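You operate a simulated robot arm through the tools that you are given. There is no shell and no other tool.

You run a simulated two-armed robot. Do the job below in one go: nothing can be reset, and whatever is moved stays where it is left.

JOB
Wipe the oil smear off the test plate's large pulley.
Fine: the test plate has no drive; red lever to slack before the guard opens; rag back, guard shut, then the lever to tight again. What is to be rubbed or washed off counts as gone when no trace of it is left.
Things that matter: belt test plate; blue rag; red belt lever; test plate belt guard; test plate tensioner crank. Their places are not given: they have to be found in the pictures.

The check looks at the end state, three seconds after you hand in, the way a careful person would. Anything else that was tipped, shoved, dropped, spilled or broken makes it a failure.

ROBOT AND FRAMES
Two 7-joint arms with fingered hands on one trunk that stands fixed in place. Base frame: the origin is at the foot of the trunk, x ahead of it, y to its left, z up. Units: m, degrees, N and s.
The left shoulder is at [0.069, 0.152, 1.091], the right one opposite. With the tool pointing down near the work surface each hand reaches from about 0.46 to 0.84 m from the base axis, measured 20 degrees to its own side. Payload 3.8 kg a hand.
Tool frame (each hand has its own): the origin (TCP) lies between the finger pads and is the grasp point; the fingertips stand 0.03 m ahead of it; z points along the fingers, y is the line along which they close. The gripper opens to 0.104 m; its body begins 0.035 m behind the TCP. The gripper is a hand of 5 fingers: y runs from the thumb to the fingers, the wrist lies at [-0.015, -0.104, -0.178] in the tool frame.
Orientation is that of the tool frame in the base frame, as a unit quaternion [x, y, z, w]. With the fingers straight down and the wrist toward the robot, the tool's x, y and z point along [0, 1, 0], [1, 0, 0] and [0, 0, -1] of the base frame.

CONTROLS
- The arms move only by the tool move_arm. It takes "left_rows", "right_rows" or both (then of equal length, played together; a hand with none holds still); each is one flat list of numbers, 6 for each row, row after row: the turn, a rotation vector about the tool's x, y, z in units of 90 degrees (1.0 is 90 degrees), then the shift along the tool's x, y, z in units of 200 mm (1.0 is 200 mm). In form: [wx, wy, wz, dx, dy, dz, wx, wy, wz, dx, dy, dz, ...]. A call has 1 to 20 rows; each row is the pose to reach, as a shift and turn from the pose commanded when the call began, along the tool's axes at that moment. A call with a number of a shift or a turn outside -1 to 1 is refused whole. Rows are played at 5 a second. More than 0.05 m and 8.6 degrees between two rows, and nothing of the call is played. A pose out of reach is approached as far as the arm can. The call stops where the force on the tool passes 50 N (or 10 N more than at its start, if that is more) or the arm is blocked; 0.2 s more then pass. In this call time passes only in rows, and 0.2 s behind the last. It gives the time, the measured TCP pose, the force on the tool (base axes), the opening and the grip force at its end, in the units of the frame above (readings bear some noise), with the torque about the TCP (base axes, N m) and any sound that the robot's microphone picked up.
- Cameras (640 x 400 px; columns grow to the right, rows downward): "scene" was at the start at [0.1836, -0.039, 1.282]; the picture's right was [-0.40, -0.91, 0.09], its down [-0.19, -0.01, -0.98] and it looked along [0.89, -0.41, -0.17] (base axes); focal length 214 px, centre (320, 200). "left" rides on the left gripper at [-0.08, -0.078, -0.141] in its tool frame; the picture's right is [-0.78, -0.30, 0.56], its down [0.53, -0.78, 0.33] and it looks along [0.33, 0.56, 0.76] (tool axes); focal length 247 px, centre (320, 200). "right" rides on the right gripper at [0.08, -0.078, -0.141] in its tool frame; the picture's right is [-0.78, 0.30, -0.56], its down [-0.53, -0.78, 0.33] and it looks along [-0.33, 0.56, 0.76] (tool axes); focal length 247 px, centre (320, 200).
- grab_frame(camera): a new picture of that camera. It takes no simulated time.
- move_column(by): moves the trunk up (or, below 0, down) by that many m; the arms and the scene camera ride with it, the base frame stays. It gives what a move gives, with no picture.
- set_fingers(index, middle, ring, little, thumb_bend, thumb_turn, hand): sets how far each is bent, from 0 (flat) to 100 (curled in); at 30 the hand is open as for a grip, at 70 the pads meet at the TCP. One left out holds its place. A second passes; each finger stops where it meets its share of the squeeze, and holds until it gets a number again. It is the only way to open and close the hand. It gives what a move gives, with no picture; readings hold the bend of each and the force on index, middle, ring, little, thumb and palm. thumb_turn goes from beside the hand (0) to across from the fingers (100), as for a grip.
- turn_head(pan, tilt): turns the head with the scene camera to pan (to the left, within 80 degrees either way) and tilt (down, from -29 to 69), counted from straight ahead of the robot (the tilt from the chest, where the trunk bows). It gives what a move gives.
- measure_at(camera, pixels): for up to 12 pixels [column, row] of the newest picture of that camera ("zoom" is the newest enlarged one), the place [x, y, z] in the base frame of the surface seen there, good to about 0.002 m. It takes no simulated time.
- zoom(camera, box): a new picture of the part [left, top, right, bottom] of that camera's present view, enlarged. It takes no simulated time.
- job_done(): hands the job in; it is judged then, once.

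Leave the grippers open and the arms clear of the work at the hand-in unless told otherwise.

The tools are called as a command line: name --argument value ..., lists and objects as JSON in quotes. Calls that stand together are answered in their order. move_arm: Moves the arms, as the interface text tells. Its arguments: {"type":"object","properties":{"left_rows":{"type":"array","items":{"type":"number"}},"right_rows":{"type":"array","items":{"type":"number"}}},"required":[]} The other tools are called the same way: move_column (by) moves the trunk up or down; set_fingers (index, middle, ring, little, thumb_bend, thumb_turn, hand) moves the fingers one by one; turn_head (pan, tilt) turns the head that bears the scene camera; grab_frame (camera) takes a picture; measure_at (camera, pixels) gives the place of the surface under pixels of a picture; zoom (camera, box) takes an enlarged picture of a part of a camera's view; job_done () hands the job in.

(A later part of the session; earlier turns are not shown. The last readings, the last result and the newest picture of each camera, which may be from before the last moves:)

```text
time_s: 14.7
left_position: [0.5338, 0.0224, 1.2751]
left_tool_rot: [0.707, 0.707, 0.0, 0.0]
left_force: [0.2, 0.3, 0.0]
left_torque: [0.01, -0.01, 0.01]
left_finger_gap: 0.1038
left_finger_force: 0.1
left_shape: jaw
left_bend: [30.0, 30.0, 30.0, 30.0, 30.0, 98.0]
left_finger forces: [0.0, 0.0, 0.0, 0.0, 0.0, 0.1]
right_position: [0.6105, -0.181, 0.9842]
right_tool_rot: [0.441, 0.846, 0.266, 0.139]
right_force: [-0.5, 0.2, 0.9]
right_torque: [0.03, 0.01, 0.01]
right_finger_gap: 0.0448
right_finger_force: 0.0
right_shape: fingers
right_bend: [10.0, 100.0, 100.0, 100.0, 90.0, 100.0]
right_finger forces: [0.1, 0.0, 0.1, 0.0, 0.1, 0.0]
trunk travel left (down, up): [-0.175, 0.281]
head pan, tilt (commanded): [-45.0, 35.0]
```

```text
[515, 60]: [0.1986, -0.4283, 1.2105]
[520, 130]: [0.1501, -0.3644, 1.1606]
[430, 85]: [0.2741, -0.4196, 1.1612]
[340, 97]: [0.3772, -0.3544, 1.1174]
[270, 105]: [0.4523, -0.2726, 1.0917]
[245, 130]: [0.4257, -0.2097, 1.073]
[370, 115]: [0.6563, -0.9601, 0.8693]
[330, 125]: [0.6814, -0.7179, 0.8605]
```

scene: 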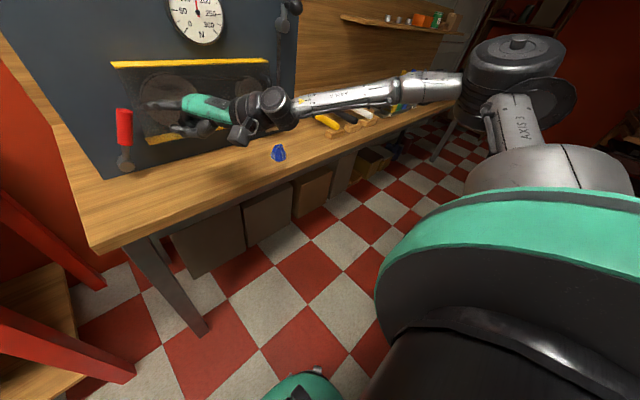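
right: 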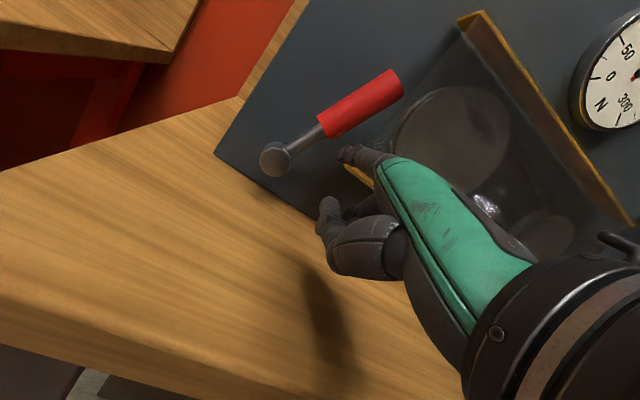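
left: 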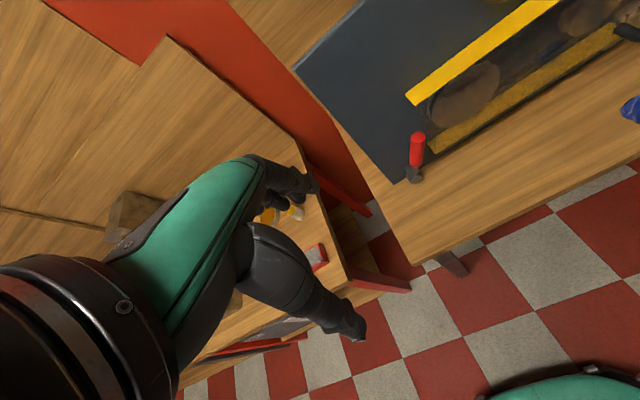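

The elbow stands out to the right at z≈1.15 and nothing is near under it. I lower the trunk by 0.10 m (the hand goes to z≈0.885, above the bench at 0.82 and clear of the lever).

move_column --by -0.1

turn_head --pan -20 --tilt 20

grab_frame --camera "scene"

```text
time_s: 16.1
left_position: [0.5317, 0.0227, 1.176]
left_tool_rot: [0.707, 0.708, 0.001, 0.001]
left_force: [-0.5, 0.0, -0.1]
left_torque: [-0.02, -0.02, -0.01]
left_finger_gap: 0.1037
left_finger_force: 0.1
left_shape: jaw
left_bend: [30.0, 30.0, 30.0, 30.0, 30.0, 98.0]
left_finger forces: [0.0, 0.1, 0.0, 0.0, 0.0, 0.0]
right_position: [0.6097, -0.1831, 0.8897]
right_tool_rot: [0.44, 0.846, 0.266, 0.14]
right_force: [0.0, -0.1, -0.6]
right_torque: [0.02, 0.0, 0.0]
right_finger_gap: 0.0445
right_finger_force: 0.1
right_shape: fingers
right_bend: [10.0, 100.0, 100.0, 100.0, 90.0, 100.0]
right_finger forces: [0.0, 0.0, 0.1, 0.1, 0.0, 0.0]
trunk travel left (down, up): [-0.075, 0.381]
head pan, tilt (commanded): [-45.0, 35.0]
```

```text
time_s: 16.9
left_position: [0.5327, 0.0236, 1.1757]
left_tool_rot: [0.707, 0.707, -0.001, 0.0]
left_force: [0.2, 0.0, 0.0]
left_torque: [0.02, 0.01, 0.03]
left_finger_gap: 0.104
left_finger_force: 0.0
left_shape: jaw
left_bend: [30.0, 30.0, 30.0, 30.0, 30.0, 98.0]
left_finger forces: [0.1, 0.0, 0.0, 0.0, 0.0, 0.0]
right_position: [0.6105, -0.1837, 0.8869]
right_tool_rot: [0.441, 0.846, 0.267, 0.138]
right_force: [0.2, 0.3, 0.4]
right_torque: [0.05, 0.03, 0.04]
right_finger_gap: 0.0448
right_finger_force: 0.2
right_shape: fingers
right_bend: [10.0, 100.0, 100.0, 100.0, 90.0, 100.0]
right_finger forces: [0.0, 0.1, 0.1, 0.0, 0.0, 0.0]
trunk travel left (down, up): [-0.075, 0.381]
head pan, tilt (commanded): [-20.0, 20.0]
```

```text
taken
```

scene: 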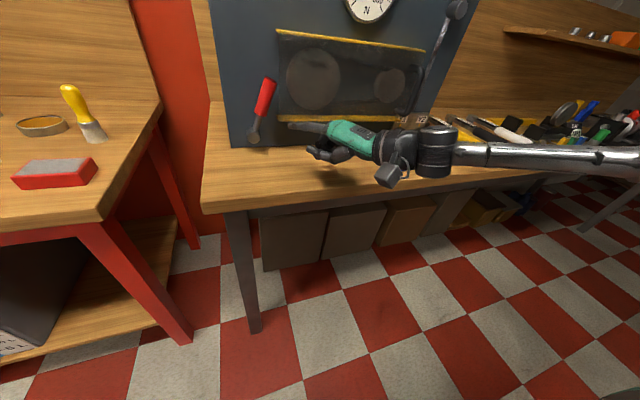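

Now I advance the fingertip to about (0.73, -0.117, 0.912), in front of the gap.

move_arm --right_rows '[0, 0, 0, -0.055, 0.1013, 0.129, 0, 0, 0, -0.11, 0.2025, 0.258]'

zoom --camera "scene" --box '[220, 60, 340, 170]'

zoom --camera "right" --box '[220, 70, 420, 220]'

```text
time_s: 17.5
left_position: [0.5337, 0.0219, 1.1742]
left_tool_rot: [0.707, 0.707, -0.001, 0.0]
left_force: [-0.6, 0.8, -0.2]
left_torque: [-0.03, 0.0, -0.02]
left_finger_gap: 0.1036
left_finger_force: 0.1
left_shape: jaw
left_bend: [30.0, 30.0, 30.0, 30.0, 30.0, 98.0]
left_finger forces: [0.1, 0.0, 0.1, 0.1, 0.0, 0.0]
right_position: [0.672, -0.1698, 0.8652]
right_tool_rot: [0.441, 0.846, 0.266, 0.139]
right_force: [0.0, -0.5, 0.5]
right_torque: [0.03, 0.0, 0.0]
right_finger_gap: 0.0446
right_finger_force: 0.1
right_shape: fingers
right_bend: [10.0, 100.0, 100.0, 100.0, 90.0, 100.0]
right_finger forces: [0.0, 0.0, 0.0, 0.1, 0.0, 0.0]
trunk travel left (down, up): [-0.075, 0.381]
head pan, tilt (commanded): [-20.0, 20.0]
```

```text
3.64 times, centred on (280, 115) of scene
```

zoom: 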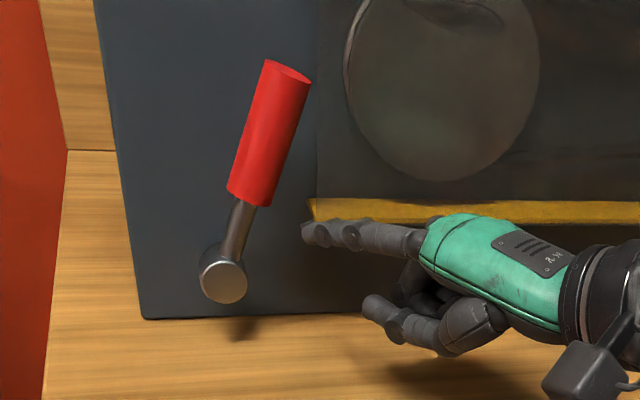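

```text
2.67 times, centred on (320, 145) of right
```

zoom: 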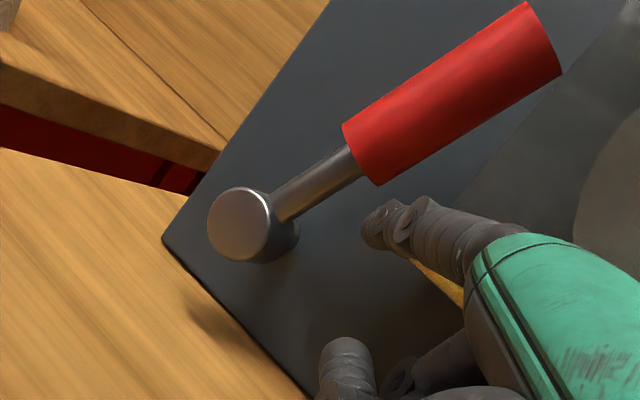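

In reach now. I measure the fingertip, the shaft, and the guard's lower-left corner.

measure_at --camera "zoom" --pixels '[[308, 232], [318, 225], [313, 245], [350, 235], [235, 235], [313, 208], [255, 205], [240, 185]]'

```text
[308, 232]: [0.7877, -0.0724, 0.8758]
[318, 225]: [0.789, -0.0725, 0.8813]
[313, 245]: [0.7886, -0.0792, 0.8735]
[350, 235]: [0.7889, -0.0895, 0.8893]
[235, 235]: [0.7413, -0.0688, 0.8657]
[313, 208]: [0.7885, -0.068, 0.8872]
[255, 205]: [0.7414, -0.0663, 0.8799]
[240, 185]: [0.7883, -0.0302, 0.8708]
```

Those pixels were taken on the right-camera zoom (the newest). I redo it on a fresh scene zoom.

zoom --camera "scene" --box '[220, 60, 340, 170]'

measure_at --camera "zoom" --pixels '[[308, 232], [318, 225], [313, 245], [350, 235], [235, 235], [313, 208], [255, 200], [240, 185]]'

```text
3.64 times, centred on (280, 115) of scene
```

zoom: 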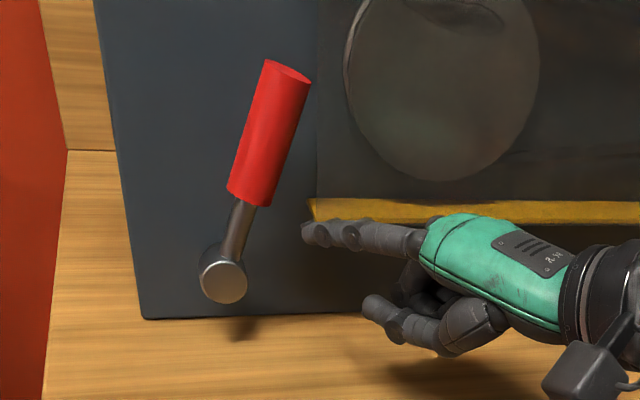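

```text
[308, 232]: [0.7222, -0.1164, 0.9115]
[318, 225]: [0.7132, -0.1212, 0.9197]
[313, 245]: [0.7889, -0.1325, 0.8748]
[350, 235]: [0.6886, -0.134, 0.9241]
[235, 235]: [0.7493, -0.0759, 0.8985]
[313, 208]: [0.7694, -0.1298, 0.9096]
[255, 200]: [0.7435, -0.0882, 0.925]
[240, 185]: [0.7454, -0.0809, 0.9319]
```

Tip is at about (0.724, -0.116, 0.909). I advance 5 cm along the finger's own direction (forward-left, slightly down), which passes the guard corner with margin and meets the shaft from the right.

move_arm --right_rows '[0, 0, 0, 0, 0.0627, 0.056, 0, 0, 0, 0, 0.1253, 0.112, 0, 0, 0, 0, 0.188, 0.168]'

zoom --camera "scene" --box '[220, 60, 340, 170]'

```text
time_s: 18.3
left_position: [0.5335, 0.0208, 1.1742]
left_tool_rot: [0.707, 0.707, 0.0, -0.001]
left_force: [0.8, -0.4, -0.2]
left_torque: [0.02, -0.02, -0.03]
left_finger_gap: 0.1036
left_finger_force: 0.0
left_shape: jaw
left_bend: [30.0, 30.0, 30.0, 30.0, 30.0, 98.0]
left_finger forces: [0.1, 0.1, 0.0, 0.1, 0.0, 0.1]
right_position: [0.7158, -0.1392, 0.8596]
right_tool_rot: [0.441, 0.846, 0.266, 0.137]
right_force: [-1.3, -2.7, -2.6]
right_torque: [0.05, 0.06, -0.08]
right_finger_gap: 0.0423
right_finger_force: 1.8
right_shape: fingers
right_bend: [11.0, 100.0, 100.0, 100.0, 90.0, 100.0]
right_finger forces: [3.9, 0.0, 0.1, 0.0, 0.0, 0.0]
trunk travel left (down, up): [-0.075, 0.381]
head pan, tilt (commanded): [-20.0, 20.0]
```

```text
3.64 times, centred on (280, 115) of scene
```

zoom: 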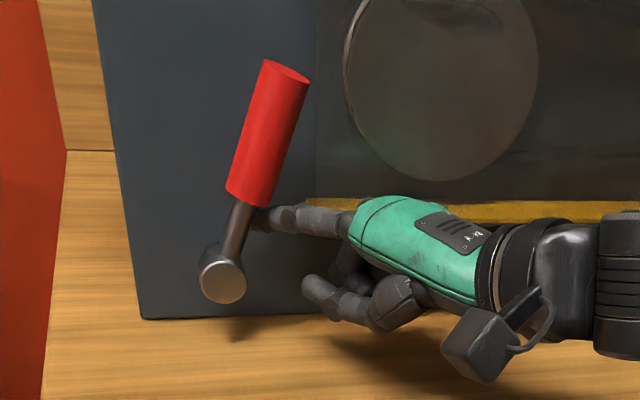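

The fingertip is tucked beside the shaft under the grip, index force 3.9 N. I push left 40 mm in small steps, watching the force.

move_arm --right_rows '[0, 0, 0, 0.041, 0.0235, 0.0165, 0, 0, 0, 0.082, 0.047, 0.033, 0, 0, 0, 0.123, 0.0705, 0.0494, 0, 0, 0, 0.164, 0.094, 0.0659]'

zoom --camera "scene" --box '[220, 60, 340, 170]'

```text
time_s: 19.3
left_position: [0.5321, 0.0217, 1.1763]
left_tool_rot: [0.707, 0.707, -0.001, -0.001]
left_force: [-0.2, -0.2, 0.6]
left_torque: [0.03, -0.01, 0.01]
left_finger_gap: 0.1037
left_finger_force: 0.0
left_shape: jaw
left_bend: [30.0, 30.0, 30.0, 30.0, 30.0, 98.0]
left_finger forces: [0.0, 0.1, 0.1, 0.0, 0.0, 0.0]
right_position: [0.7155, -0.0998, 0.862]
right_tool_rot: [0.442, 0.845, 0.267, 0.139]
right_force: [0.4, -8.6, -1.8]
right_torque: [0.31, 0.13, -0.35]
right_finger_gap: 0.0421
right_finger_force: 4.1
right_shape: fingers
right_bend: [12.0, 100.0, 100.0, 100.0, 90.0, 100.0]
right_finger forces: [8.5, 0.0, 0.0, 0.0, 0.0, 0.0]
trunk travel left (down, up): [-0.075, 0.381]
head pan, tilt (commanded): [-20.0, 20.0]
```

```text
3.64 times, centred on (280, 115) of scene
```

zoom: 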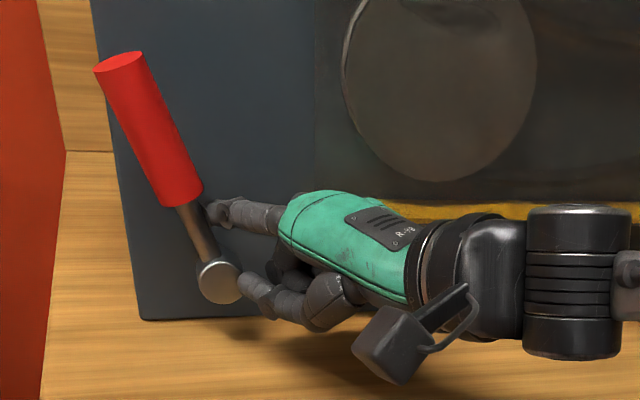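

The lever swung over to the left at 8.5 N. I check the gauge and lever angle.

turn_head --pan -22 --tilt 10

grab_frame --camera "scene"

zoom --camera "scene" --box '[200, 20, 440, 220]'

```text
time_s: 20.1
left_position: [0.533, 0.0215, 1.175]
left_tool_rot: [0.707, 0.707, 0.0, -0.001]
left_force: [0.3, -0.6, -0.4]
left_torque: [-0.02, 0.06, 0.01]
left_finger_gap: 0.1038
left_finger_force: 0.1
left_shape: jaw
left_bend: [30.0, 30.0, 30.0, 30.0, 30.0, 98.0]
left_finger forces: [0.0, 0.0, 0.1, 0.0, 0.0, 0.0]
right_position: [0.7154, -0.0993, 0.8613]
right_tool_rot: [0.442, 0.845, 0.267, 0.139]
right_force: [0.3, -10.4, -0.8]
right_torque: [0.45, 0.03, -0.41]
right_finger_gap: 0.0424
right_finger_force: 4.8
right_shape: fingers
right_bend: [12.0, 100.0, 100.0, 100.0, 90.0, 100.0]
right_finger forces: [9.3, 0.1, 0.1, 0.1, 0.0, 0.1]
trunk travel left (down, up): [-0.075, 0.381]
head pan, tilt (commanded): [-22.0, 10.0]
```

```text
taken
```

scene: 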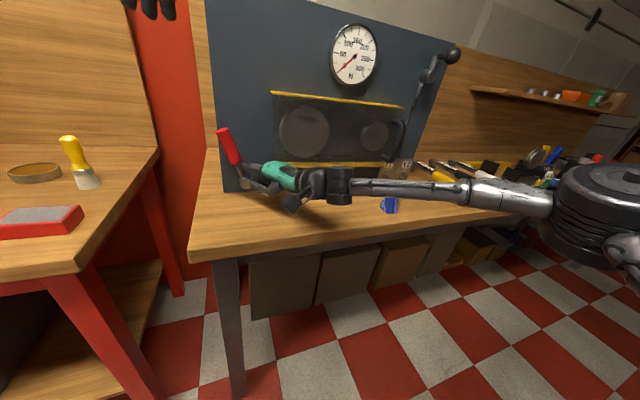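

```text
2.00 times, centred on (320, 120) of scene
```

zoom: 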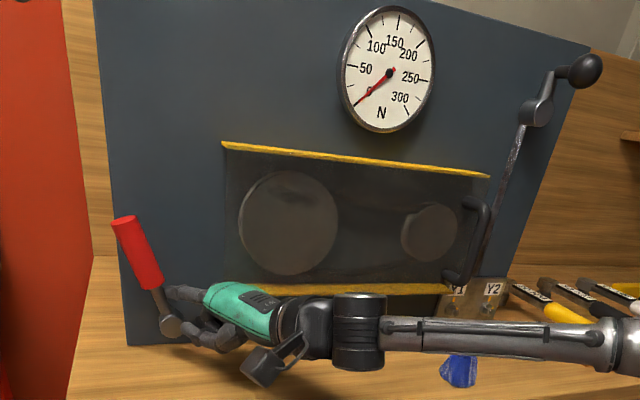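

The gauge fell to 0, so this is the slack direction. I push 10 mm more to see whether the lever is at its stop.

move_arm --right_rows '[0, 0, 0, 0.02, 0.0118, 0.0082, 0, 0, 0, 0.041, 0.0235, 0.0165]'

zoom --camera "scene" --box '[200, 20, 440, 220]'

```text
time_s: 20.7
left_position: [0.5327, 0.0193, 1.1743]
left_tool_rot: [0.707, 0.708, 0.0, -0.001]
left_force: [0.6, 0.1, -0.3]
left_torque: [0.0, 0.01, 0.02]
left_finger_gap: 0.1036
left_finger_force: 0.1
left_shape: jaw
left_bend: [30.0, 30.0, 30.0, 30.0, 30.0, 98.0]
left_finger forces: [0.0, 0.0, 0.1, 0.0, 0.1, 0.0]
right_position: [0.7156, -0.0917, 0.8604]
right_tool_rot: [0.444, 0.844, 0.268, 0.139]
right_force: [-2.9, -23.7, -1.1]
right_torque: [1.16, -0.11, -0.9]
right_finger_gap: 0.0428
right_finger_force: 11.9
right_shape: fingers
right_bend: [12.0, 100.0, 100.0, 100.0, 90.0, 100.0]
right_finger forces: [23.4, 0.0, 0.0, 0.0, 0.0, 0.0]
trunk travel left (down, up): [-0.075, 0.381]
head pan, tilt (commanded): [-22.0, 10.0]
```

```text
2.00 times, centred on (320, 120) of scene
```

zoom: 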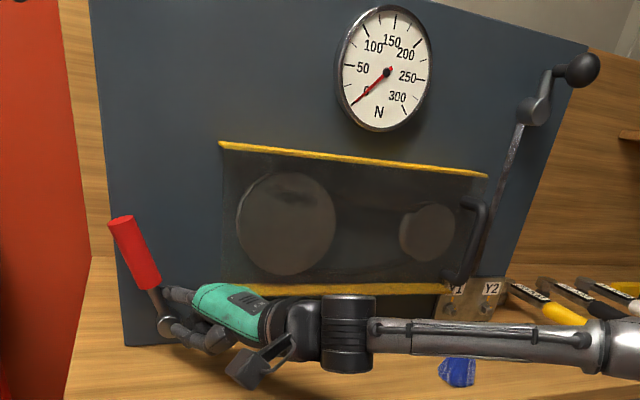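

Force rises to 23 N with almost no motion: the lever is on its slack stop. I ease right, withdraw the finger along its axis, and raise the hand.

move_arm --right_rows '[0, 0, 0, -0.0512, -0.0294, -0.0206, 0, 0, 0, -0.1024, -0.0588, -0.0411, 0, 0, 0, -0.1026, -0.2228, -0.1559, 0, 0, 0, -0.1027, -0.3867, -0.2707, 0, 0, 0, -0.09, -0.3746, -0.4658, 0, 0, 0, -0.0776, -0.3626, -0.6609, 0, 0, 0, -0.065, -0.3505, -0.856]'

grab_frame --camera "scene"

zoom --camera "scene" --box '[200, 20, 440, 220]'

```text
time_s: 22.3
left_position: [0.5311, 0.0226, 1.1759]
left_tool_rot: [0.707, 0.707, -0.001, 0.0]
left_force: [-0.7, 0.3, 0.4]
left_torque: [0.0, -0.03, 0.0]
left_finger_gap: 0.1037
left_finger_force: 0.0
left_shape: jaw
left_bend: [30.0, 30.0, 30.0, 30.0, 30.0, 98.0]
left_finger forces: [0.0, 0.0, 0.0, 0.0, 0.0, 0.0]
right_position: [0.5905, -0.1856, 0.9625]
right_tool_rot: [0.441, 0.845, 0.267, 0.139]
right_force: [-0.2, 1.2, 1.1]
right_torque: [-0.04, 0.02, -0.02]
right_finger_gap: 0.0448
right_finger_force: 0.0
right_shape: fingers
right_bend: [10.0, 100.0, 100.0, 100.0, 90.0, 100.0]
right_finger forces: [0.1, 0.1, 0.0, 0.0, 0.1, 0.0]
trunk travel left (down, up): [-0.075, 0.381]
head pan, tilt (commanded): [-22.0, 10.0]
```

```text
taken
```

scene: 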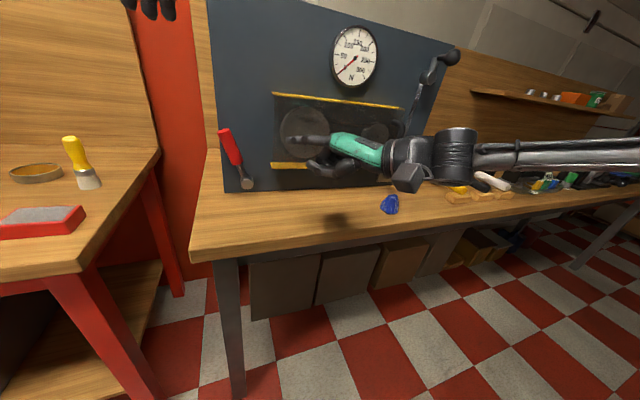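

```text
2.00 times, centred on (320, 120) of scene
```

zoom: 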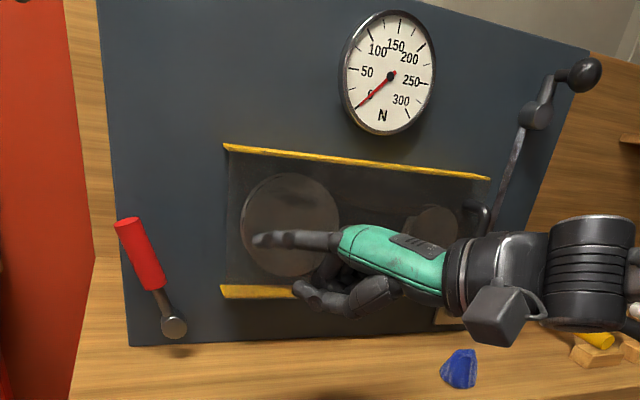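

The lever stays at slack and the gauge reads 0. Next the guard: I will take its vertical handle with the right hand in a handshake attitude. First half of the turn, moving right and a little up, away from the guard.

move_arm --right_rows '[-0.0461, 0.0228, 0.0723, -0.0726, -0.0354, -0.0836, -0.0922, 0.0455, 0.1446, -0.1451, -0.0709, -0.1673, -0.1383, 0.0683, 0.2169, -0.2177, -0.1063, -0.2509, -0.1845, 0.091, 0.2891, -0.2903, -0.1417, -0.3346, -0.2306, 0.1138, 0.3614, -0.3629, -0.1771, -0.4182, -0.2767, 0.1365, 0.4337, -0.4354, -0.2126, -0.5019, -0.3228, 0.1593, 0.506, -0.508, -0.248, -0.5855]'

grab_frame --camera "scene"

```text
time_s: 23.9
left_position: [0.5321, 0.0218, 1.1755]
left_tool_rot: [0.707, 0.707, 0.0, 0.0]
left_force: [-0.3, -0.9, -0.6]
left_torque: [-0.03, 0.01, 0.0]
left_finger_gap: 0.104
left_finger_force: 0.0
left_shape: jaw
left_bend: [30.0, 30.0, 30.0, 30.0, 30.0, 98.0]
left_finger forces: [0.0, 0.0, 0.0, 0.1, 0.0, 0.0]
right_position: [0.5655, -0.3319, 1.0292]
right_tool_rot: [0.647, 0.53, 0.548, 0.026]
right_force: [0.5, 0.1, -0.5]
right_torque: [0.0, 0.05, 0.04]
right_finger_gap: 0.0448
right_finger_force: 0.0
right_shape: fingers
right_bend: [10.0, 100.0, 100.0, 100.0, 90.0, 100.0]
right_finger forces: [0.0, 0.1, 0.1, 0.0, 0.1, 0.0]
trunk travel left (down, up): [-0.075, 0.381]
head pan, tilt (commanded): [-22.0, 10.0]
```

```text
taken
```

scene: 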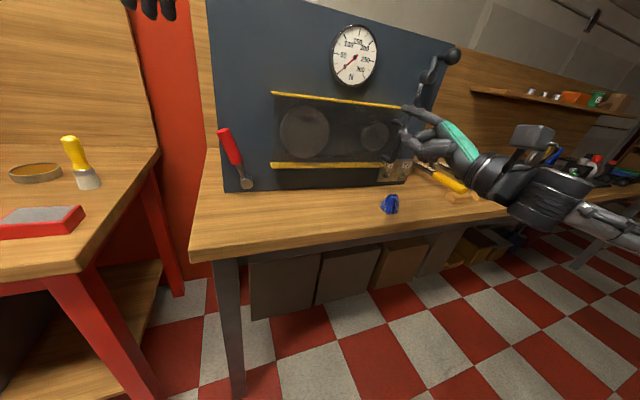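

Halfway is fine. Second half of the turn, going to about (0.58, -0.42, 1.0) in front of the handle.

move_arm --right_rows '[-0.0461, 0.0228, 0.0723, -0.0608, 0.0216, -0.0185, -0.0922, 0.0455, 0.1446, -0.1216, 0.0431, -0.037, -0.1383, 0.0683, 0.2169, -0.1824, 0.0647, -0.0555, -0.1845, 0.091, 0.2891, -0.2431, 0.0863, -0.074, -0.2306, 0.1138, 0.3614, -0.3039, 0.1079, -0.0925, -0.2767, 0.1365, 0.4337, -0.3647, 0.1294, -0.111, -0.3228, 0.1593, 0.506, -0.4255, 0.151, -0.1295]'

set_fingers --hand "right" --index 45 --middle 45 --ring 45 --little 45 --thumb_bend 35 --thumb_turn 100

grab_frame --camera "scene"

grab_frame --camera "right"

```text
time_s: 25.5
left_position: [0.5319, 0.0214, 1.1751]
left_tool_rot: [0.707, 0.707, -0.001, 0.0]
left_force: [1.1, 0.0, 0.9]
left_torque: [0.02, 0.0, 0.01]
left_finger_gap: 0.1037
left_finger_force: 0.0
left_shape: jaw
left_bend: [30.0, 30.0, 30.0, 30.0, 30.0, 98.0]
left_finger forces: [0.0, 0.1, 0.1, 0.1, 0.0, 0.0]
right_position: [0.5799, -0.4206, 0.9987]
right_tool_rot: [0.702, 0.091, 0.701, -0.093]
right_force: [-0.3, -0.5, 0.1]
right_torque: [0.0, -0.01, 0.02]
right_finger_gap: 0.045
right_finger_force: 0.1
right_shape: fingers
right_bend: [10.0, 100.0, 100.0, 100.0, 90.0, 100.0]
right_finger forces: [0.0, 0.0, 0.1, 0.0, 0.0, 0.1]
trunk travel left (down, up): [-0.075, 0.381]
head pan, tilt (commanded): [-22.0, 10.0]
```

```text
time_s: 26.5
left_position: [0.5334, 0.0224, 1.1747]
left_tool_rot: [0.707, 0.707, -0.002, 0.0]
left_force: [0.6, 0.0, -0.4]
left_torque: [-0.02, 0.01, 0.0]
left_finger_gap: 0.1037
left_finger_force: 0.0
left_shape: jaw
left_bend: [30.0, 30.0, 30.0, 30.0, 30.0, 98.0]
left_finger forces: [0.0, 0.1, 0.0, 0.0, 0.0, 0.0]
right_position: [0.5803, -0.42, 1.0]
right_tool_rot: [0.702, 0.091, 0.7, -0.092]
right_force: [-0.6, -0.9, -0.7]
right_torque: [0.02, -0.01, 0.0]
right_finger_gap: 0.0777
right_finger_force: 0.1
right_shape: fingers
right_bend: [45.0, 45.0, 45.0, 45.0, 35.0, 98.0]
right_finger forces: [0.0, 0.0, 0.1, 0.0, 0.1, 0.0]
trunk travel left (down, up): [-0.075, 0.381]
head pan, tilt (commanded): [-22.0, 10.0]
```

```text
taken
```

scene: 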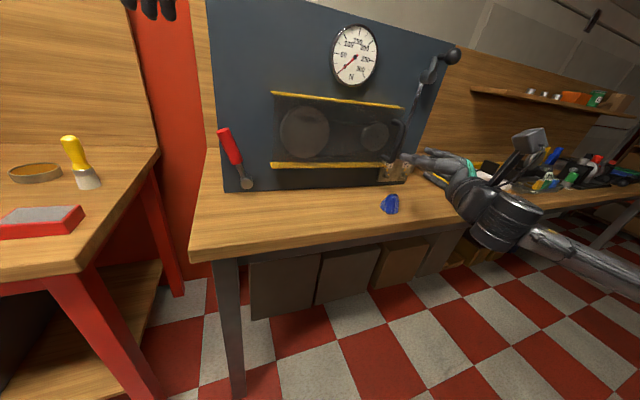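

```text
taken
```

right: 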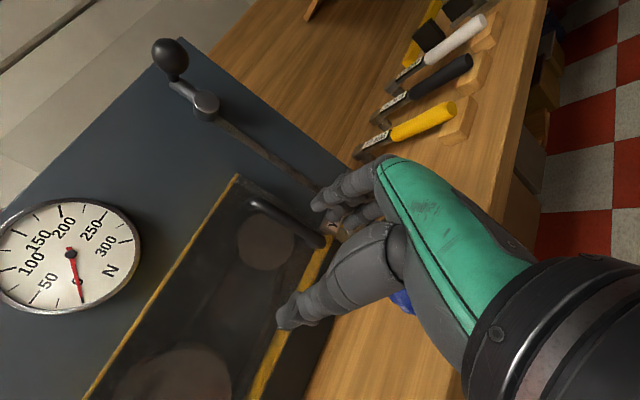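

The right camera shows the handle (bar from about (250,203) to (325,240)) between thumb and fingers ahead. I measure the handle and finger positions.

zoom --camera "right" --box '[220, 150, 420, 340]'

measure_at --camera "right" --pixels '[[252, 205], [265, 212], [280, 220], [295, 228], [310, 236], [322, 241], [237, 178], [320, 200], [285, 318], [298, 305], [340, 190], [236, 190]]'

```text
2.11 times, centred on (320, 245) of right
```

zoom: 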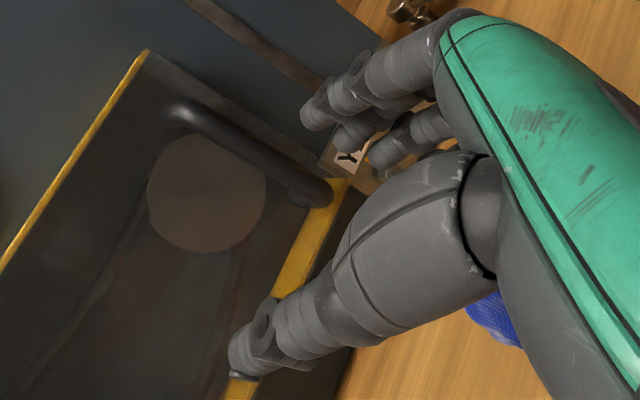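

```text
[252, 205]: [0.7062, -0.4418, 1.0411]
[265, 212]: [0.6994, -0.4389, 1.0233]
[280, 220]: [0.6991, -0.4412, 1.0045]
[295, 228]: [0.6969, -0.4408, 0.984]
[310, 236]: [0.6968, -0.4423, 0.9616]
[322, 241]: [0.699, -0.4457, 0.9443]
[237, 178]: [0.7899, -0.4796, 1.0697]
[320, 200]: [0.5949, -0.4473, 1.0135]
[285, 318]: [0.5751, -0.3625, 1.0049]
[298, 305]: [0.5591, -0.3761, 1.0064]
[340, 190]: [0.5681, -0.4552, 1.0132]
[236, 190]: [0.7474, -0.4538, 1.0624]
```

Handle bar: x≈0.705, y≈-0.444, z 0.945–1.04. I align the hand sideways and go most of the way forward, then check.

move_arm --right_rows '[0, 0, 0, 0.025, 0.16, 0.13, 0, 0, 0, 0.05, 0.3075, 0.26, 0, 0, 0, 0.05, 0.3075, 0.38]'

grab_frame --camera "right"

zoom --camera "right" --box '[220, 150, 420, 340]'

```text
time_s: 27.3
left_position: [0.5317, 0.0227, 1.1752]
left_tool_rot: [0.707, 0.707, -0.001, 0.0]
left_force: [-0.3, 0.2, -0.7]
left_torque: [0.01, 0.0, 0.0]
left_finger_gap: 0.1037
left_finger_force: 0.1
left_shape: jaw
left_bend: [30.0, 30.0, 30.0, 30.0, 30.0, 98.0]
left_finger forces: [0.0, 0.1, 0.0, 0.0, 0.1, 0.0]
right_position: [0.6552, -0.4653, 1.0167]
right_tool_rot: [0.703, 0.1, 0.7, -0.082]
right_force: [0.5, -0.4, 0.2]
right_torque: [0.0, 0.01, 0.03]
right_finger_gap: 0.0779
right_finger_force: 0.1
right_shape: fingers
right_bend: [45.0, 45.0, 45.0, 45.0, 35.0, 98.0]
right_finger forces: [0.0, 0.0, 0.1, 0.1, 0.1, 0.1]
right hand out of reach, approached as far as the arm can: row 3
trunk travel left (down, up): [-0.075, 0.381]
head pan, tilt (commanded): [-22.0, 10.0]
```

```text
taken
```

right: 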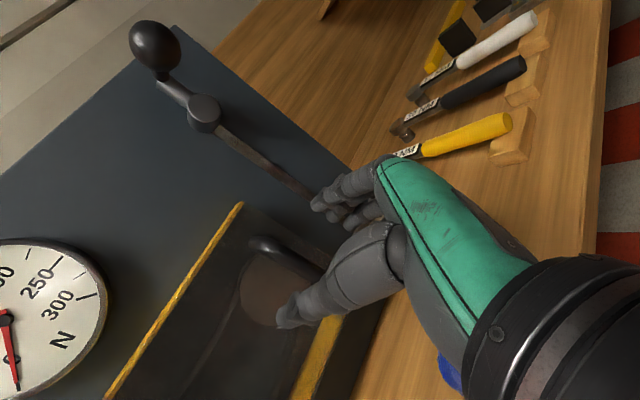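

```text
2.11 times, centred on (320, 245) of right
```

zoom: 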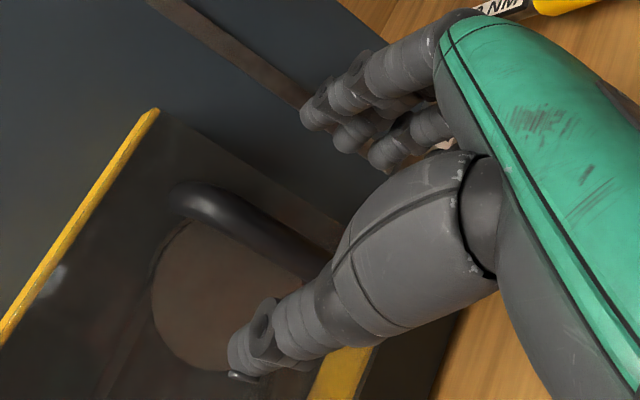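

Reach limit again at (0.655, -0.465); the forearm roll seems to be the limit. I back off 3 cm while rolling the hand 30° toward palm-down, then try forward again, with the bar still between thumb and fingers.

move_arm --right_rows '[0, 0, -0.083, 0, 0, -0.0375, 0, 0, -0.166, 0, 0, -0.075, 0, 0, -0.25, 0, 0, -0.1125, 0, 0, -0.333, 0, 0, -0.15, 0, 0, -0.333, 0, 0, -0.05, 0, 0, -0.333, 0, 0, 0.05]'

grab_frame --camera "right"

grab_frame --camera "scene"

```text
time_s: 28.7
left_position: [0.5344, 0.0226, 1.1742]
left_tool_rot: [0.707, 0.707, -0.002, 0.0]
left_force: [0.5, -0.2, -0.7]
left_torque: [0.0, 0.05, 0.03]
left_finger_gap: 0.1037
left_finger_force: 0.0
left_shape: jaw
left_bend: [30.0, 30.0, 30.0, 30.0, 30.0, 98.0]
left_finger forces: [0.0, 0.0, 0.0, 0.0, 0.1, 0.1]
right_position: [0.6791, -0.4579, 1.0103]
right_tool_rot: [0.654, 0.271, 0.701, 0.093]
right_force: [-1.1, 0.4, 0.1]
right_torque: [-0.02, 0.01, -0.01]
right_finger_gap: 0.0777
right_finger_force: 0.1
right_shape: fingers
right_bend: [45.0, 45.0, 45.0, 45.0, 35.0, 98.0]
right_finger forces: [0.0, 0.0, 0.0, 0.1, 0.0, 0.0]
right hand out of reach, approached as far as the arm can: row 1, 2
trunk travel left (down, up): [-0.075, 0.381]
head pan, tilt (commanded): [-22.0, 10.0]
```

```text
taken
```

right: 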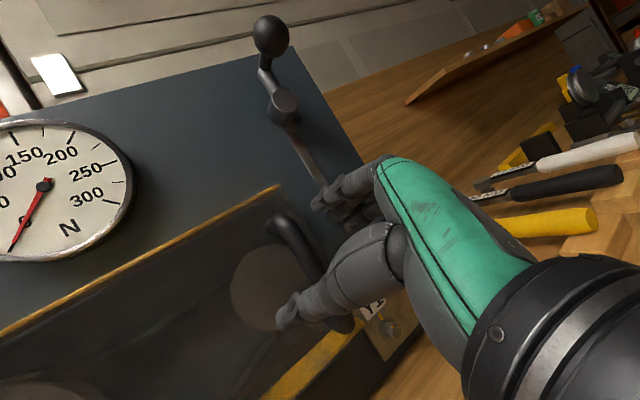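

```text
taken
```

scene: 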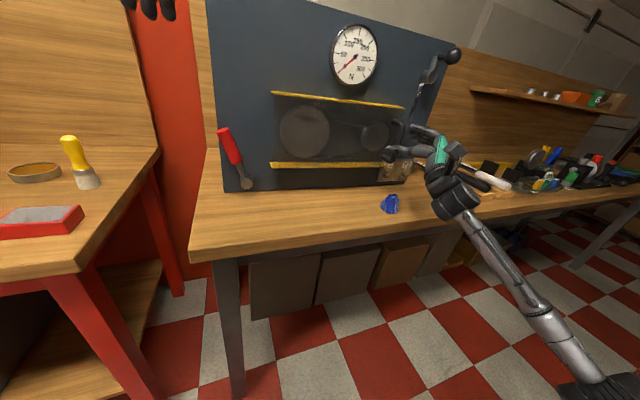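

The arm switched to a better posture and now reaches. I zoom to see the bar between thumb and fingers.

zoom --camera "right" --box '[220, 150, 420, 340]'

measure_at --camera "zoom" --pixels '[[310, 115], [330, 100], [345, 135], [245, 345], [230, 355], [180, 160], [200, 180], [225, 220], [215, 240], [280, 375]]'

zoom --camera "scene" --box '[370, 100, 490, 200]'

```text
2.11 times, centred on (320, 245) of right
```

zoom: 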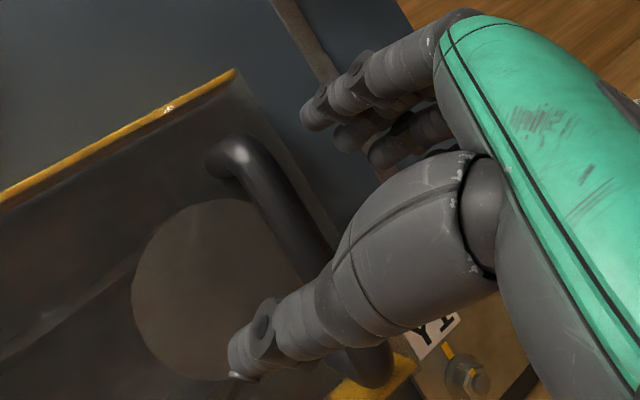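

```text
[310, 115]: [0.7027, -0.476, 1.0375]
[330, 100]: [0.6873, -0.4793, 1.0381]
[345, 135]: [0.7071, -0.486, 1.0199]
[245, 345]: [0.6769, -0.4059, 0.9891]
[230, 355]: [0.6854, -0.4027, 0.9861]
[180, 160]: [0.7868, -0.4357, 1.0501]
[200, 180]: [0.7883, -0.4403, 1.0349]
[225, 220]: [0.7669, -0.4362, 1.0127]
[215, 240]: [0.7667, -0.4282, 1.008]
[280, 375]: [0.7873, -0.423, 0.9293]
```

```text
4.00 times, centred on (430, 150) of scene
```

zoom: 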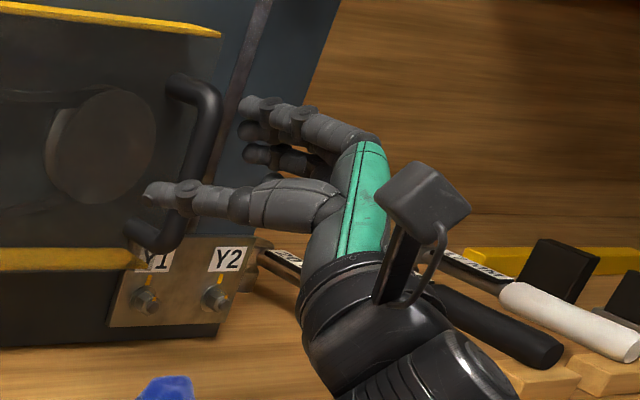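

The bar lies between the thumb (left, y≈-0.404) and the fingers (right, y≈-0.476). I lower 20 mm and go 15 mm forward, then close the hand on the bar.

move_arm --right_rows '[0, 0, 0, -0.052, -0.01, 0.034, 0, 0, 0, -0.1035, -0.0205, 0.0685]'

set_fingers --hand "right" --index 62 --middle 62 --ring 62 --little 62 --thumb_bend 62

zoom --camera "right" --box '[220, 150, 420, 340]'

zoom --camera "scene" --box '[370, 100, 490, 200]'

```text
time_s: 29.3
left_position: [0.5333, 0.0224, 1.1747]
left_tool_rot: [0.708, 0.707, -0.001, 0.0]
left_force: [-0.2, -0.1, -0.3]
left_torque: [-0.02, 0.0, 0.01]
left_finger_gap: 0.1035
left_finger_force: 0.0
left_shape: jaw
left_bend: [30.0, 30.0, 30.0, 30.0, 30.0, 98.0]
left_finger forces: [0.1, 0.0, 0.0, 0.0, 0.0, 0.0]
right_position: [0.6936, -0.4595, 0.9905]
right_tool_rot: [0.654, 0.271, 0.7, 0.093]
right_force: [-0.8, 0.0, 0.1]
right_torque: [-0.02, 0.02, -0.02]
right_finger_gap: 0.0778
right_finger_force: 0.0
right_shape: fingers
right_bend: [45.0, 45.0, 45.0, 45.0, 35.0, 98.0]
right_finger forces: [0.1, 0.1, 0.1, 0.1, 0.1, 0.0]
trunk travel left (down, up): [-0.075, 0.381]
head pan, tilt (commanded): [-22.0, 10.0]
```

```text
time_s: 30.3
left_position: [0.5328, 0.0221, 1.1755]
left_tool_rot: [0.707, 0.707, -0.002, -0.001]
left_force: [-0.1, 0.2, -0.4]
left_torque: [0.03, -0.03, 0.0]
left_finger_gap: 0.1036
left_finger_force: 0.1
left_shape: jaw
left_bend: [30.0, 30.0, 30.0, 30.0, 30.0, 98.0]
left_finger forces: [0.0, 0.0, 0.0, 0.0, 0.0, 0.0]
right_position: [0.6928, -0.4592, 0.9898]
right_tool_rot: [0.654, 0.271, 0.7, 0.093]
right_force: [-1.8, 5.6, -2.4]
right_torque: [0.04, 0.05, 0.12]
right_finger_gap: 0.0296
right_finger_force: 3.1
right_shape: fingers
right_bend: [62.0, 62.0, 62.0, 62.0, 57.0, 100.0]
right_finger forces: [0.0, 0.1, 0.0, 0.0, 5.9, 0.0]
trunk travel left (down, up): [-0.075, 0.381]
head pan, tilt (commanded): [-22.0, 10.0]
```

```text
2.11 times, centred on (320, 245) of right
```

zoom: 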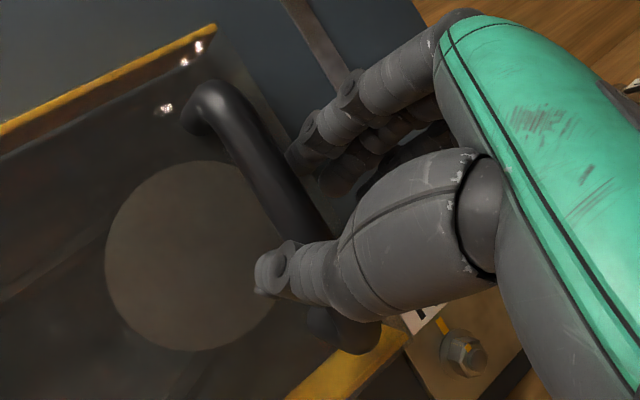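

```text
4.00 times, centred on (430, 150) of scene
```

zoom: 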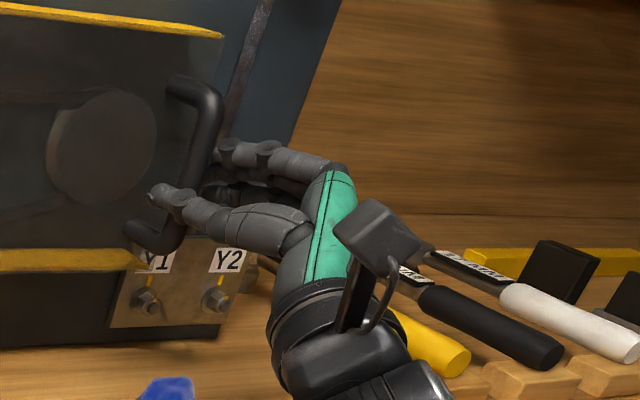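

The thumb touches the bar (5.9 N); the fingers do not yet. I curl the fingers further so they hook round the bar.

set_fingers --hand "right" --index 80 --middle 80 --ring 80 --little 80

zoom --camera "scene" --box '[370, 100, 490, 200]'

```text
time_s: 31.3
left_position: [0.5328, 0.022, 1.1753]
left_tool_rot: [0.707, 0.707, -0.001, 0.001]
left_force: [0.6, -0.4, 0.0]
left_torque: [0.01, -0.03, -0.02]
left_finger_gap: 0.1035
left_finger_force: 0.0
left_shape: jaw
left_bend: [30.0, 30.0, 30.0, 30.0, 30.0, 98.0]
left_finger forces: [0.0, 0.0, 0.0, 0.0, 0.0, 0.2]
right_position: [0.6937, -0.4604, 0.9919]
right_tool_rot: [0.654, 0.27, 0.701, 0.094]
right_force: [0.1, -0.2, 3.5]
right_torque: [0.08, 0.1, 0.1]
right_finger_gap: 0.0162
right_finger_force: 11.7
right_shape: fingers
right_bend: [78.0, 79.0, 80.0, 80.0, 56.0, 99.0]
right_finger forces: [8.6, 4.2, 0.0, 0.0, 10.5, 0.0]
trunk travel left (down, up): [-0.075, 0.381]
head pan, tilt (commanded): [-22.0, 10.0]
```

```text
4.00 times, centred on (430, 150) of scene
```

zoom: 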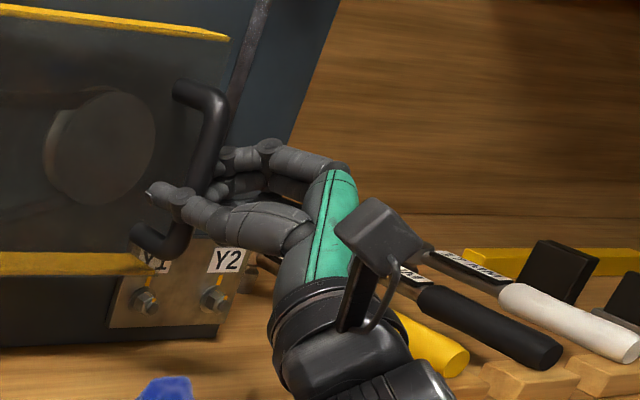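

The hand holds the bar (index 8.6 N, thumb 10.5 N), and the guard's right end has already come slightly toward me, so it is hinged on the left. I pull gently along the arc, about 10°.

move_arm --right_rows '[0, 0, 0, 0.018, -0.03, -0.061, 0, 0, 0, 0.036, -0.062, -0.1203, 0, 0, 0, 0.0565, -0.098, -0.178, 0, 0, 0, 0.0777, -0.1344, -0.2353]'

grab_frame --camera "scene"

zoom --camera "scene" --box '[240, 60, 480, 220]'

```text
time_s: 32.3
left_position: [0.5315, 0.0207, 1.1765]
left_tool_rot: [0.707, 0.707, 0.0, -0.001]
left_force: [-0.2, 0.2, 0.1]
left_torque: [-0.01, 0.0, 0.01]
left_finger_gap: 0.104
left_finger_force: 0.0
left_shape: jaw
left_bend: [30.0, 30.0, 30.0, 30.0, 30.0, 98.0]
left_finger forces: [0.0, 0.1, 0.1, 0.0, 0.1, 0.1]
right_position: [0.6381, -0.4449, 0.9914]
right_tool_rot: [0.654, 0.269, 0.701, 0.093]
right_force: [-3.6, -11.3, -1.9]
right_torque: [0.09, 0.15, 0.06]
right_finger_gap: 0.016
right_finger_force: 14.3
right_shape: fingers
right_bend: [78.0, 79.0, 80.0, 80.0, 57.0, 100.0]
right_finger forces: [12.6, 5.4, 0.1, 0.0, 10.6, 0.0]
trunk travel left (down, up): [-0.075, 0.381]
head pan, tilt (commanded): [-22.0, 10.0]
```

```text
taken
```

scene: 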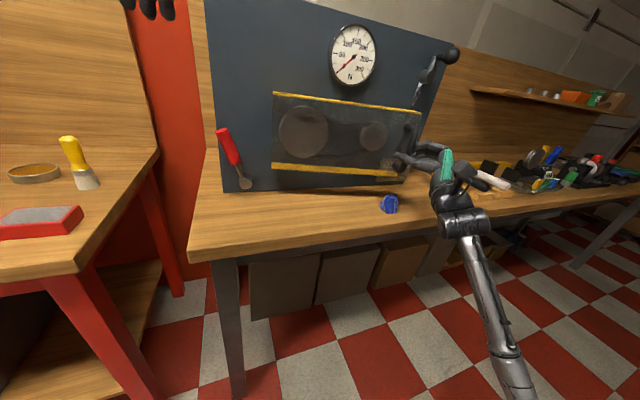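

```text
2.50 times, centred on (360, 140) of scene
```

zoom: 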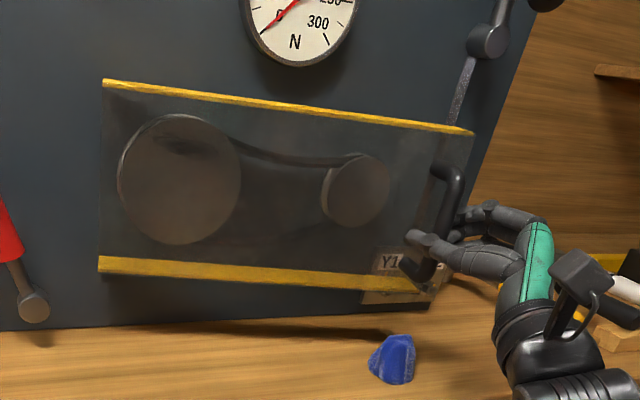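

The guard swings on a hinge at its left edge. There is an 11 N side force, so I measure the guard now to fix the hinge position.

measure_at --camera "zoom" --pixels '[[106, 83], [104, 79], [470, 132], [300, 108], [102, 268], [101, 258], [420, 288], [300, 278], [440, 180], [185, 190], [355, 190]]'

```text
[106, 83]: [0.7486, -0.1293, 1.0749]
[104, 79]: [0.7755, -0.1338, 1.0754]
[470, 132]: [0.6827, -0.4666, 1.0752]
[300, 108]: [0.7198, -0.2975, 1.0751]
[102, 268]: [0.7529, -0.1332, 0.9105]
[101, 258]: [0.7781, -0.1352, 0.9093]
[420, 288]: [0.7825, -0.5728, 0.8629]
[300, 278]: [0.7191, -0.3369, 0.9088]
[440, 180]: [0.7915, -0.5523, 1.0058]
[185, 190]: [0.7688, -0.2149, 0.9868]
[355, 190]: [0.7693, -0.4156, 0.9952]
```

The hinge is at the guard's front-left corner, about (0.75, -0.128); now open 11°. I follow the corrected arc to about 30°.

move_arm --right_rows '[0, 0, 0, 0.0307, -0.053, -0.1127, 0, 0, 0, 0.072, -0.1244, -0.2078, 0, 0, 0, 0.1217, -0.2103, -0.3052, 0, 0, 0, 0.1756, -0.3035, -0.3936]'

grab_frame --camera "scene"

zoom --camera "scene" --box '[240, 60, 480, 220]'

```text
time_s: 33.3
left_position: [0.533, 0.0243, 1.1753]
left_tool_rot: [0.706, 0.708, -0.001, 0.001]
left_force: [0.8, -0.2, -0.2]
left_torque: [-0.01, 0.02, 0.0]
left_finger_gap: 0.1038
left_finger_force: 0.1
left_shape: jaw
left_bend: [30.0, 30.0, 30.0, 30.0, 30.0, 98.0]
left_finger forces: [0.0, 0.0, 0.0, 0.0, 0.1, 0.0]
right_position: [0.5424, -0.3935, 0.9899]
right_tool_rot: [0.653, 0.27, 0.702, 0.092]
right_force: [2.7, 2.3, 5.4]
right_torque: [0.23, -0.03, -0.14]
right_finger_gap: 0.0172
right_finger_force: 11.2
right_shape: fingers
right_bend: [79.0, 80.0, 80.0, 80.0, 55.0, 98.0]
right_finger forces: [8.3, 1.9, 0.1, 0.0, 11.9, 0.0]
trunk travel left (down, up): [-0.075, 0.381]
head pan, tilt (commanded): [-22.0, 10.0]
```

```text
taken
```

scene: 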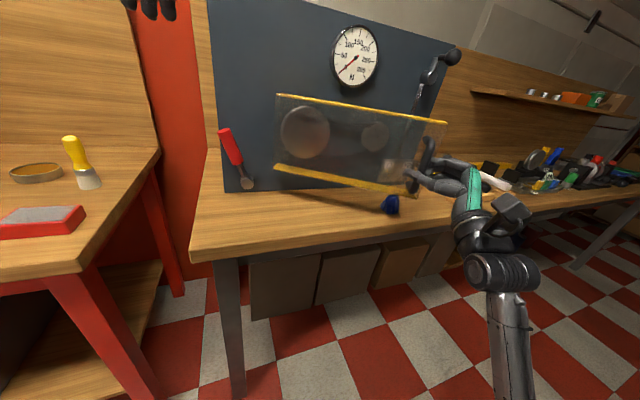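

```text
2.50 times, centred on (360, 140) of scene
```

zoom: 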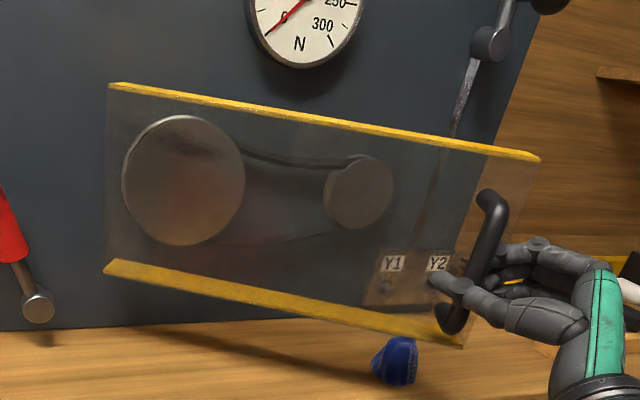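

Forces are small and the guard is open about 30°. I continue to about 45°, yawing the hand right with it.

move_arm --right_rows '[-0.0481, -0.0279, 0, 0.0602, -0.104, -0.0845, -0.0963, -0.0557, 0, 0.1235, -0.2135, -0.158, -0.1444, -0.0836, 0, 0.1897, -0.3278, -0.2213]'

zoom --camera "scene" --box '[240, 60, 480, 220]'

```text
time_s: 34.1
left_position: [0.5202, 0.023, 1.2054]
left_tool_rot: [0.706, 0.709, 0.009, 0.012]
left_force: [0.8, 0.3, -0.1]
left_torque: [0.0, 0.04, 0.01]
left_finger_gap: 0.1037
left_finger_force: 0.0
left_shape: jaw
left_bend: [30.0, 30.0, 30.0, 30.0, 30.0, 98.0]
left_finger forces: [0.1, 0.0, 0.0, 0.1, 0.1, 0.1]
right_position: [0.5283, -0.3593, 1.0143]
right_tool_rot: [0.673, 0.238, 0.658, 0.241]
right_force: [-5.4, -5.7, -15.5]
right_torque: [0.39, -0.21, -0.05]
right_finger_gap: 0.009
right_finger_force: 16.2
right_shape: fingers
right_bend: [80.0, 80.0, 80.0, 80.0, 59.0, 99.0]
right_finger forces: [23.8, 0.0, 0.0, 0.0, 7.4, 0.0]
right hand out of reach, approached as far as the arm can: row 1, 2, 3
trunk travel left (down, up): [-0.075, 0.381]
head pan, tilt (commanded): [-22.0, 10.0]
stopped in row 3 (right hand): the force on the tool passed its limit at 87 N (the readings are from after the stop); the commanded pose is now the measured one
```

```text
2.50 times, centred on (360, 140) of scene
```

zoom: 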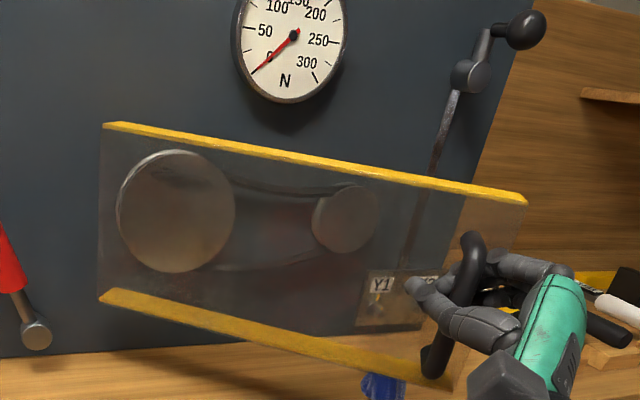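

The call stopped on force (87 N) and the trunk seems to have been pushed (left hand reads 3 cm higher). I look at the whole scene before doing anything.

grab_frame --camera "scene"

grab_frame --camera "right"

grab_frame --camera "left"

```text
taken
```

scene: 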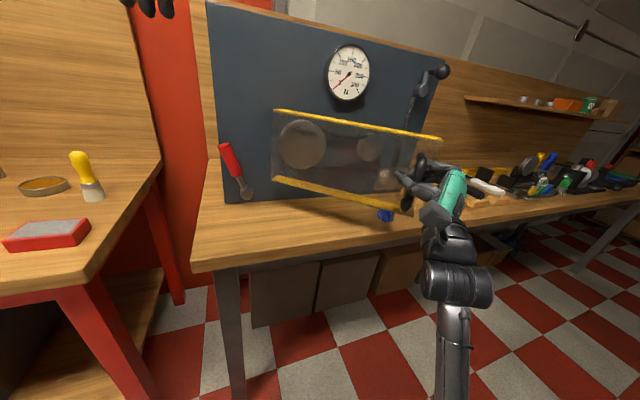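

```text
taken
```

right: 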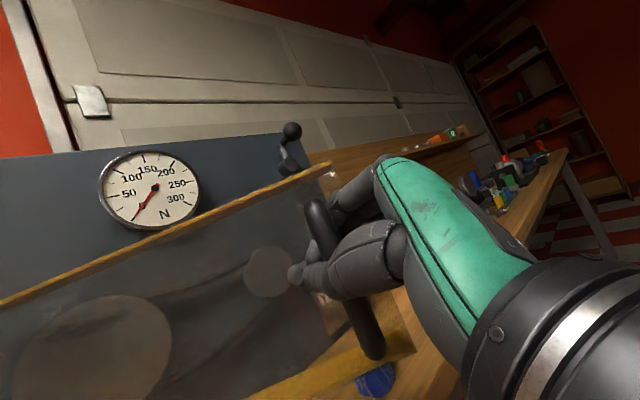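

```text
taken
```

left: 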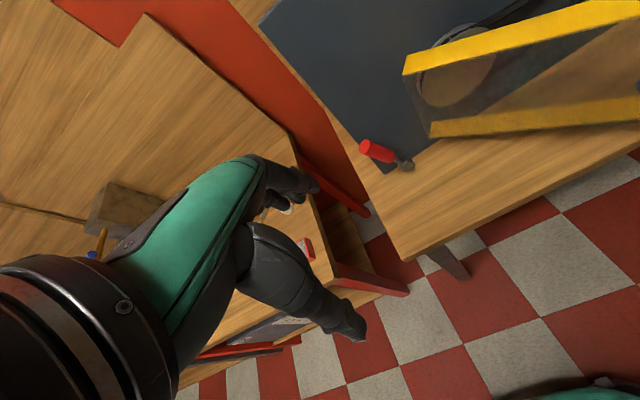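

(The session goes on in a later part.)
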